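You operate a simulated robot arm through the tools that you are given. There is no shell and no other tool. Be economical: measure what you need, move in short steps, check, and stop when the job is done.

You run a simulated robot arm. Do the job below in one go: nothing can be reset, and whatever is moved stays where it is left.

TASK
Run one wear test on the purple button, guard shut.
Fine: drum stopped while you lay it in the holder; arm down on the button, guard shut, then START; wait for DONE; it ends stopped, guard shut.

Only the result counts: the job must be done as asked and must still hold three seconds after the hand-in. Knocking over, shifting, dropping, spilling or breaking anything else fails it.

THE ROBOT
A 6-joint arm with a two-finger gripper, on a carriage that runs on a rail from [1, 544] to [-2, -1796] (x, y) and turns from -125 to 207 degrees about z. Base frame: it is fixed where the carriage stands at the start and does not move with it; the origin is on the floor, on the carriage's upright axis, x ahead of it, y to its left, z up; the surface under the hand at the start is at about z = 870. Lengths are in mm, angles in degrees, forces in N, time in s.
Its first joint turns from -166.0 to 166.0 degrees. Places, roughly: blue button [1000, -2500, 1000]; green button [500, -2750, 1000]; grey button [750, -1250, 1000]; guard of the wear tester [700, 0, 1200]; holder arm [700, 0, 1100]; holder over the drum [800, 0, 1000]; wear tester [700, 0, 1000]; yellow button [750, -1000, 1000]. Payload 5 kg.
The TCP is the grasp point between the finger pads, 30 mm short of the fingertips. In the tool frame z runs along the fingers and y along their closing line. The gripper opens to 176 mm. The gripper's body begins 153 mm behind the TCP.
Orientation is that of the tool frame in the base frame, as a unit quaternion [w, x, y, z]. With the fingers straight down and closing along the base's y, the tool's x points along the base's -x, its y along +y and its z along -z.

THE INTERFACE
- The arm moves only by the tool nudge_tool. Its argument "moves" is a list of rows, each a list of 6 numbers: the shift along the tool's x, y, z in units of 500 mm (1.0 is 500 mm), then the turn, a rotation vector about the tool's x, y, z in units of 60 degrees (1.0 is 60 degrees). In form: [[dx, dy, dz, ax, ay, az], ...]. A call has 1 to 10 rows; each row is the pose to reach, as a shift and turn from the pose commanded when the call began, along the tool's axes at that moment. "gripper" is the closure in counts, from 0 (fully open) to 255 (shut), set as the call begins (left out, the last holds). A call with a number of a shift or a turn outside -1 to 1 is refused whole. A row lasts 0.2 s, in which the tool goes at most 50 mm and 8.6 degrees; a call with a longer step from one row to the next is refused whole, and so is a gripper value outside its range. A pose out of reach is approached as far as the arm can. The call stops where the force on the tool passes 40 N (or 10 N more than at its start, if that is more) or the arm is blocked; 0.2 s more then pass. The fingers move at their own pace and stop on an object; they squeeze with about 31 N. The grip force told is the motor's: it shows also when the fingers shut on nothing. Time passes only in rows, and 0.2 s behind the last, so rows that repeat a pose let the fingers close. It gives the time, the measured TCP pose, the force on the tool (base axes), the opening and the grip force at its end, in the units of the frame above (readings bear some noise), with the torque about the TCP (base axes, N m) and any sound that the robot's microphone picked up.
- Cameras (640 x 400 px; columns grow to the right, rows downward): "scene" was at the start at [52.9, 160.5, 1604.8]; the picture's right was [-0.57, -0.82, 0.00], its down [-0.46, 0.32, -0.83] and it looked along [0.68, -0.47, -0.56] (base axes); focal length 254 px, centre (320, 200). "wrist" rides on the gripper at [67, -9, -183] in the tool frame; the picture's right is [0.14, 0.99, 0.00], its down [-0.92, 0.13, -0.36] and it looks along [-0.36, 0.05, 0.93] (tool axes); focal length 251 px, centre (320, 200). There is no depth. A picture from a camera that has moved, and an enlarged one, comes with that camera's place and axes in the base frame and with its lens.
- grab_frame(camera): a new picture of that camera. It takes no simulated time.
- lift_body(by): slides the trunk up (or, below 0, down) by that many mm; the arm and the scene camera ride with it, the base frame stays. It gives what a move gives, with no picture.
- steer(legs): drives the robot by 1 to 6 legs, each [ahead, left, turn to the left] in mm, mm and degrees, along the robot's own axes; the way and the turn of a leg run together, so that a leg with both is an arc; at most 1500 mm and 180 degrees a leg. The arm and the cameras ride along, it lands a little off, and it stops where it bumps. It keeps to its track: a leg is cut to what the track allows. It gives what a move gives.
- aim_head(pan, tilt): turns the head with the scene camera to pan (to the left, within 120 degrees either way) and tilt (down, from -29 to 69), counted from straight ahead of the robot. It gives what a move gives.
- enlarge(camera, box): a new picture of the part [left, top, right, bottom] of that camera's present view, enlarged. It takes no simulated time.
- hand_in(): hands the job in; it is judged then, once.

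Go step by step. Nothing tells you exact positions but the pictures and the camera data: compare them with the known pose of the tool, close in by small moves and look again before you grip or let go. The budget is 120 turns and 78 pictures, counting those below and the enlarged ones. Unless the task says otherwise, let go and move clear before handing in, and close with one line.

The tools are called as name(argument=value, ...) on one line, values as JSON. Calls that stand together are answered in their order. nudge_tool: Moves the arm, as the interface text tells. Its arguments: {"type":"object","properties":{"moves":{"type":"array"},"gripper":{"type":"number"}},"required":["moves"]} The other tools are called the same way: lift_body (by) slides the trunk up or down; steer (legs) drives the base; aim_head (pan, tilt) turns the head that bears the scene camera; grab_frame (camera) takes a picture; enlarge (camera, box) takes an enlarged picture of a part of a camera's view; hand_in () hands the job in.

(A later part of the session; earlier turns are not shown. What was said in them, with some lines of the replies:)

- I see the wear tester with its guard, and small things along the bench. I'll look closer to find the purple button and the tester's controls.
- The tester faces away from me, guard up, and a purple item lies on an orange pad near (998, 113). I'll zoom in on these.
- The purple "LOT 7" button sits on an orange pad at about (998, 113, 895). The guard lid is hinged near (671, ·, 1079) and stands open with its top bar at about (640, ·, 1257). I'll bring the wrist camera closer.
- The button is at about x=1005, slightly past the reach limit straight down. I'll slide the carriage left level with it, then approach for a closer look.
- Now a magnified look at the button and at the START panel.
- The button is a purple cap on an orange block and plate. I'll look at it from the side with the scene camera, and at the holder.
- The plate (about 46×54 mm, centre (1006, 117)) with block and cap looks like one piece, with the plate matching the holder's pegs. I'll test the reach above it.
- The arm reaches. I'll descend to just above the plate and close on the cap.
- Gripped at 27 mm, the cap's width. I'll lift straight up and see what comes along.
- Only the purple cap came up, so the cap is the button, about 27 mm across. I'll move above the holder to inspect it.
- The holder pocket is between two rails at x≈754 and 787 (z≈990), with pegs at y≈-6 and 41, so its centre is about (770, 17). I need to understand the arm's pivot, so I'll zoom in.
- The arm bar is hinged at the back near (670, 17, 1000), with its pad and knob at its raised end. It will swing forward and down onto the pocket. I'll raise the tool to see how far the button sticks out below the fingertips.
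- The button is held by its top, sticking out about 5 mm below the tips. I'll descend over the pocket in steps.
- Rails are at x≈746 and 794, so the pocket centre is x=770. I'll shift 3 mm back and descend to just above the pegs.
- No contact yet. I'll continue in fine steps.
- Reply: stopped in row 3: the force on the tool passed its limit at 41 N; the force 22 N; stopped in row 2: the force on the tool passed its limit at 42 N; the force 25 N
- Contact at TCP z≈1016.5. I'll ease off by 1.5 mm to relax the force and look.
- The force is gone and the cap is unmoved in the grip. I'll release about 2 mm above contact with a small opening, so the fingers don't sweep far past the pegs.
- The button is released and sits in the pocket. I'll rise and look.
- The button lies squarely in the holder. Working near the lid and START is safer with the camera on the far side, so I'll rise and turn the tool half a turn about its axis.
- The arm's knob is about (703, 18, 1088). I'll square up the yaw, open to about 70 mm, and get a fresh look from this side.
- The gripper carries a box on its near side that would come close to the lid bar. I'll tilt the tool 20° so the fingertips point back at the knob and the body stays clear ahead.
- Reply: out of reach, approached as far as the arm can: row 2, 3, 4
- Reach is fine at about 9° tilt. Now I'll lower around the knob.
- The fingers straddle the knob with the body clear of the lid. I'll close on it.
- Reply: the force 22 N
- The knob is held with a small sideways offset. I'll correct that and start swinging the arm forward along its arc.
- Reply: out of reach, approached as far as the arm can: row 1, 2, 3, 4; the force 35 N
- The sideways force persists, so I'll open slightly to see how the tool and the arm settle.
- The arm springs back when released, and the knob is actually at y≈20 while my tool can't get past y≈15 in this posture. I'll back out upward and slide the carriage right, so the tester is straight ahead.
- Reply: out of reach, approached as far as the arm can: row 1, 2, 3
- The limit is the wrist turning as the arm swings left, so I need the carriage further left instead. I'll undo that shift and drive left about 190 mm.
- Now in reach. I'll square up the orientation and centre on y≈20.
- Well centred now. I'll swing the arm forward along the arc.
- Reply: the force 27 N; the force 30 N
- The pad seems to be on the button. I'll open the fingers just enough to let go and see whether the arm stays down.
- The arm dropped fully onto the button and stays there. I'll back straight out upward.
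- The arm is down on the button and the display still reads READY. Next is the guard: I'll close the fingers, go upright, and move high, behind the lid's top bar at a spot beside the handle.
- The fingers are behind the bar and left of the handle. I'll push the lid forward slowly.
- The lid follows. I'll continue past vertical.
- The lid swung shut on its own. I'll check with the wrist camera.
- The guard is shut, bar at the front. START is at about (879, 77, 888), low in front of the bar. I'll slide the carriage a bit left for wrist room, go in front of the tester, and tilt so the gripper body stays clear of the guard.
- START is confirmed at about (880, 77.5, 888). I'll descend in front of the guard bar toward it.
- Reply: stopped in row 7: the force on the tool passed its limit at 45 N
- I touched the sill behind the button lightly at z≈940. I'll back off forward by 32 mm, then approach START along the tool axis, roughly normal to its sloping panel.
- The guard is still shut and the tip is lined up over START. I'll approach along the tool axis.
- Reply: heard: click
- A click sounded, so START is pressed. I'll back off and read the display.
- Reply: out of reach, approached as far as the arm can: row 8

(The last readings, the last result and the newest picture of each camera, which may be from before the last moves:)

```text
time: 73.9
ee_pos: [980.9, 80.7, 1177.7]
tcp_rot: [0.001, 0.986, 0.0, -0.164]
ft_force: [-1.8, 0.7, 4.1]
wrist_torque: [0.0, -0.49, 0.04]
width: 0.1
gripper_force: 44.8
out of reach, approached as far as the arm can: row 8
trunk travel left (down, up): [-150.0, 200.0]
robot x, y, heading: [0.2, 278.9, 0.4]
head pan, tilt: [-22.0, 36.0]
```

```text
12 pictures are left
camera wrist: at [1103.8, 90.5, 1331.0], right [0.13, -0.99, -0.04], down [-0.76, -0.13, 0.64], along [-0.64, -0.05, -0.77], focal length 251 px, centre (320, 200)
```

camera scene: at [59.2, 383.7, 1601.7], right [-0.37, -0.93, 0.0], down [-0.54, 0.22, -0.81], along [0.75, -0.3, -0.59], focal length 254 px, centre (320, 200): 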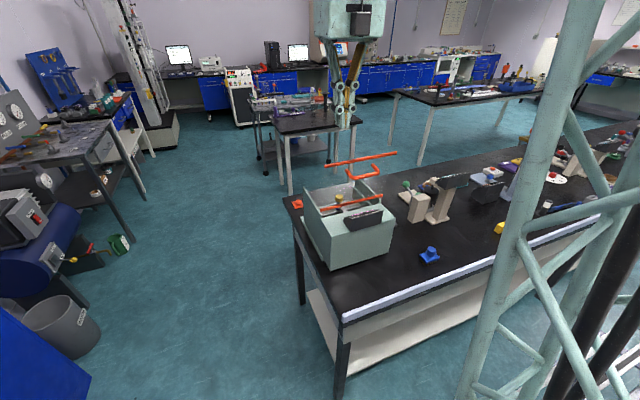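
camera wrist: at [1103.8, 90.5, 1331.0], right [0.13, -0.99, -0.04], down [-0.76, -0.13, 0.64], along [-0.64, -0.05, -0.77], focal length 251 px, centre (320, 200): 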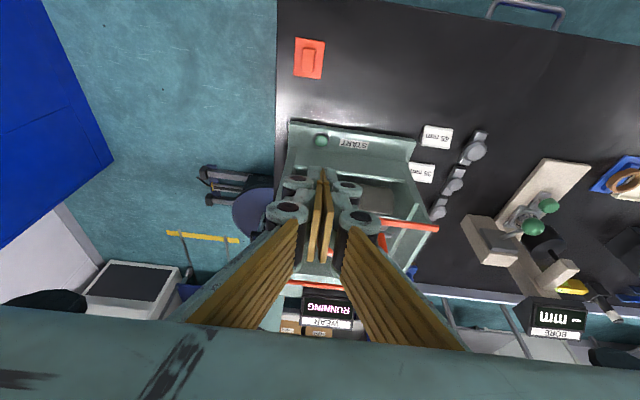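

RUNNING is displayed. I'll let time pass with the tool held still, then check for DONE.

nudge_tool(moves=[[0, 0, 0.02, 0, 0, 0], [0, 0, 0.02, 0, 0, 0], [0, 0, 0.02, 0, 0, 0], [0, 0, 0.02, 0, 0, 0], [0, 0, 0.02, 0, 0, 0], [0, 0, 0.02, 0, 0, 0], [0, 0, 0.02, 0, 0, 0], [0, 0, 0.02, 0, 0, 0], [0, 0, 0.02, 0, 0, 0], [0, 0, 0.02, 0, 0, 0]])

nudge_tool(moves=[[0, 0, 0, 0, 0, 0], [0, 0, 0, 0, 0, 0], [0, 0, 0, 0, 0, 0], [0, 0, 0, 0, 0, 0], [0, 0, 0, 0, 0, 0], [0, 0, 0, 0, 0, 0], [0, 0, 0, 0, 0, 0], [0, 0, 0, 0, 0, 0], [0, 0, 0, 0, 0, 0], [0, 0, 0, 0, 0, 0]])

enlarge(camera="wrist", box=[260, 100, 460, 340])

```text
time: 76.1
ee_pos: [977.6, 80.9, 1163.8]
tcp_rot: [0.002, 0.986, 0.001, -0.167]
ft_force: [0.2, 0.0, -0.1]
wrist_torque: [-0.03, 0.0, 0.01]
width: 0.3
gripper_force: 45.1
trunk travel left (down, up): [-150.0, 200.0]
robot x, y, heading: [-3.1, 276.3, 0.3]
head pan, tilt: [-22.0, 36.0]
```

```text
time: 78.3
ee_pos: [977.5, 81.6, 1163.2]
tcp_rot: [0.0, 0.986, 0.0, -0.167]
ft_force: [0.0, 0.1, 0.1]
wrist_torque: [0.0, -0.01, -0.02]
width: 0.0
gripper_force: 44.8
trunk travel left (down, up): [-150.0, 200.0]
robot x, y, heading: [-0.2, 279.3, 0.1]
head pan, tilt: [-22.0, 36.0]
```

```text
1.67 times, centred on (360, 220) of wrist
camera zoom: at [1101.4, 90.2, 1315.1], right [0.13, -0.99, -0.04], down [-0.75, -0.13, 0.65], along [-0.65, -0.05, -0.76], focal length 419 px, centre (253, 167)
```

zoom: 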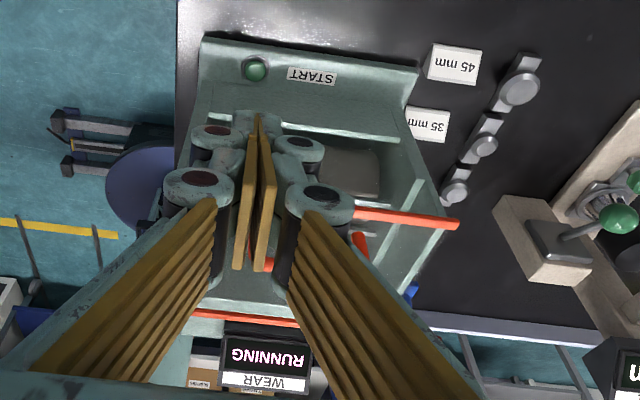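

Still running; I'll wait longer.

nudge_tool(moves=[[0, 0, 0, 0, 0, 0], [0, 0, 0, 0, 0, 0], [0, 0, 0, 0, 0, 0], [0, 0, 0, 0, 0, 0], [0, 0, 0, 0, 0, 0], [0, 0, 0, 0, 0, 0], [0, 0, 0, 0, 0, 0], [0, 0, 0, 0, 0, 0], [0, 0, 0, 0, 0, 0], [0, 0, 0, 0, 0, 0]])

nudge_tool(moves=[[0, 0, 0, 0, 0, 0], [0, 0, 0, 0, 0, 0], [0, 0, 0, 0, 0, 0], [0, 0, 0, 0, 0, 0], [0, 0, 0, 0, 0, 0], [0, 0, 0, 0, 0, 0], [0, 0, 0, 0, 0, 0], [0, 0, 0, 0, 0, 0], [0, 0, 0, 0, 0, 0], [0, 0, 0, 0, 0, 0]])

nudge_tool(moves=[[0, 0, 0, 0, 0, 0], [0, 0, 0, 0, 0, 0], [0, 0, 0, 0, 0, 0], [0, 0, 0, 0, 0, 0], [0, 0, 0, 0, 0, 0], [0, 0, 0, 0, 0, 0], [0, 0, 0, 0, 0, 0], [0, 0, 0, 0, 0, 0], [0, 0, 0, 0, 0, 0], [0, 0, 0, 0, 0, 0]])

enlarge(camera="wrist", box=[260, 100, 460, 340])

```text
time: 80.5
ee_pos: [978.8, 80.0, 1163.4]
tcp_rot: [0.001, 0.986, 0.001, -0.167]
ft_force: [-0.2, 0.0, 0.0]
wrist_torque: [0.01, -0.02, 0.01]
width: 0.1
gripper_force: 45.2
trunk travel left (down, up): [-150.0, 200.0]
robot x, y, heading: [-1.1, 281.6, 0.2]
head pan, tilt: [-22.0, 36.0]
```

```text
time: 82.7
ee_pos: [977.7, 80.4, 1164.3]
tcp_rot: [0.001, 0.986, 0.001, -0.167]
ft_force: [0.6, 0.4, 0.1]
wrist_torque: [0.05, 0.01, 0.01]
width: 0.0
gripper_force: 45.1
trunk travel left (down, up): [-150.0, 200.0]
robot x, y, heading: [1.2, 282.9, -0.0]
head pan, tilt: [-22.0, 36.0]
```

```text
time: 84.9
ee_pos: [977.3, 80.5, 1163.4]
tcp_rot: [0.001, 0.986, 0.001, -0.167]
ft_force: [-0.3, 0.5, 0.2]
wrist_torque: [-0.03, 0.0, -0.05]
width: 0.0
gripper_force: 45.3
trunk travel left (down, up): [-150.0, 200.0]
robot x, y, heading: [-1.6, 278.9, 0.4]
head pan, tilt: [-22.0, 36.0]
```

```text
1.67 times, centred on (360, 220) of wrist
camera zoom: at [1101.4, 90.2, 1315.1], right [0.13, -0.99, -0.04], down [-0.75, -0.13, 0.65], along [-0.65, -0.05, -0.76], focal length 419 px, centre (253, 167)
```

zoom: 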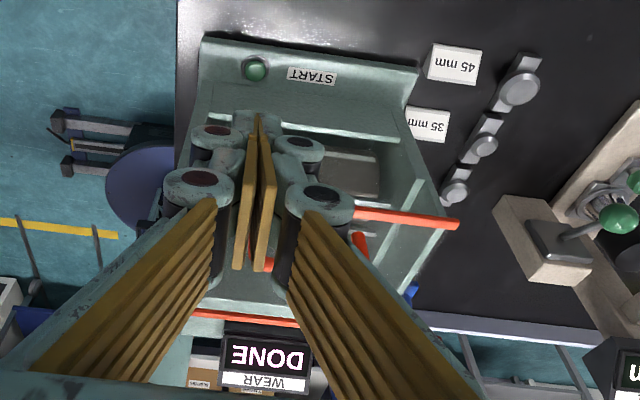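

The display reads DONE. I'll rise clear and take one look at the inside.

nudge_tool(moves=[[-0.05, 0.04, -0.07, 0, 0, 0], [-0.1, 0.1, -0.13, 0, 0, 0], [-0.14, 0.18, -0.16, 0, 0, 0], [-0.14, 0.26, -0.18, 0, 0, 0], [-0.14, 0.34, -0.18, 0, 0, 0]])

enlarge(camera="wrist", box=[140, 60, 380, 340])

```text
time: 86.1
ee_pos: [905.0, -75.1, 1263.1]
tcp_rot: [0.002, 0.986, 0.001, -0.165]
ft_force: [0.1, 1.5, 0.2]
wrist_torque: [-0.2, -0.13, 0.07]
width: 0.3
gripper_force: 45.1
out of reach, approached as far as the arm can: row 2, 3, 4, 5
trunk travel left (down, up): [-150.0, 200.0]
robot x, y, heading: [-0.5, 276.9, 0.4]
head pan, tilt: [-22.0, 36.0]
```

```text
1.43 times, centred on (260, 200) of wrist
camera zoom: at [1027.4, -65.5, 1414.7], right [0.13, -0.99, -0.04], down [-0.75, -0.13, 0.64], along [-0.64, -0.05, -0.76], focal length 359 px, centre (406, 200)
```

zoom: 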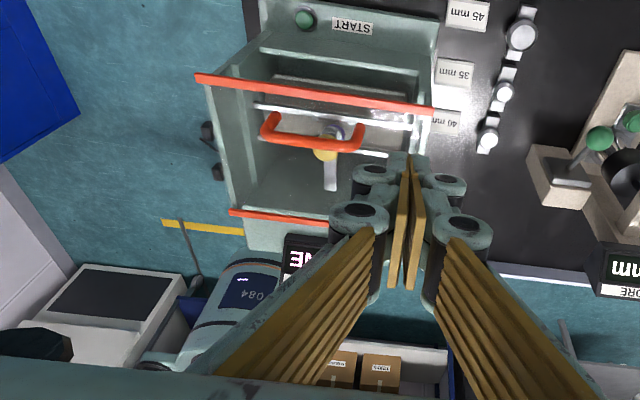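

The display reads DONE, the guard is shut and the arm is still down on the purple button. The tool is clear, so I'm handing in.

hand_in()

```text
The job is handed in.
```

The wear test on the purple button ran through to DONE. The guard is shut, the holder arm is still down on the button, and the robot is clear; I didn't separately check that the drum had stopped turning.
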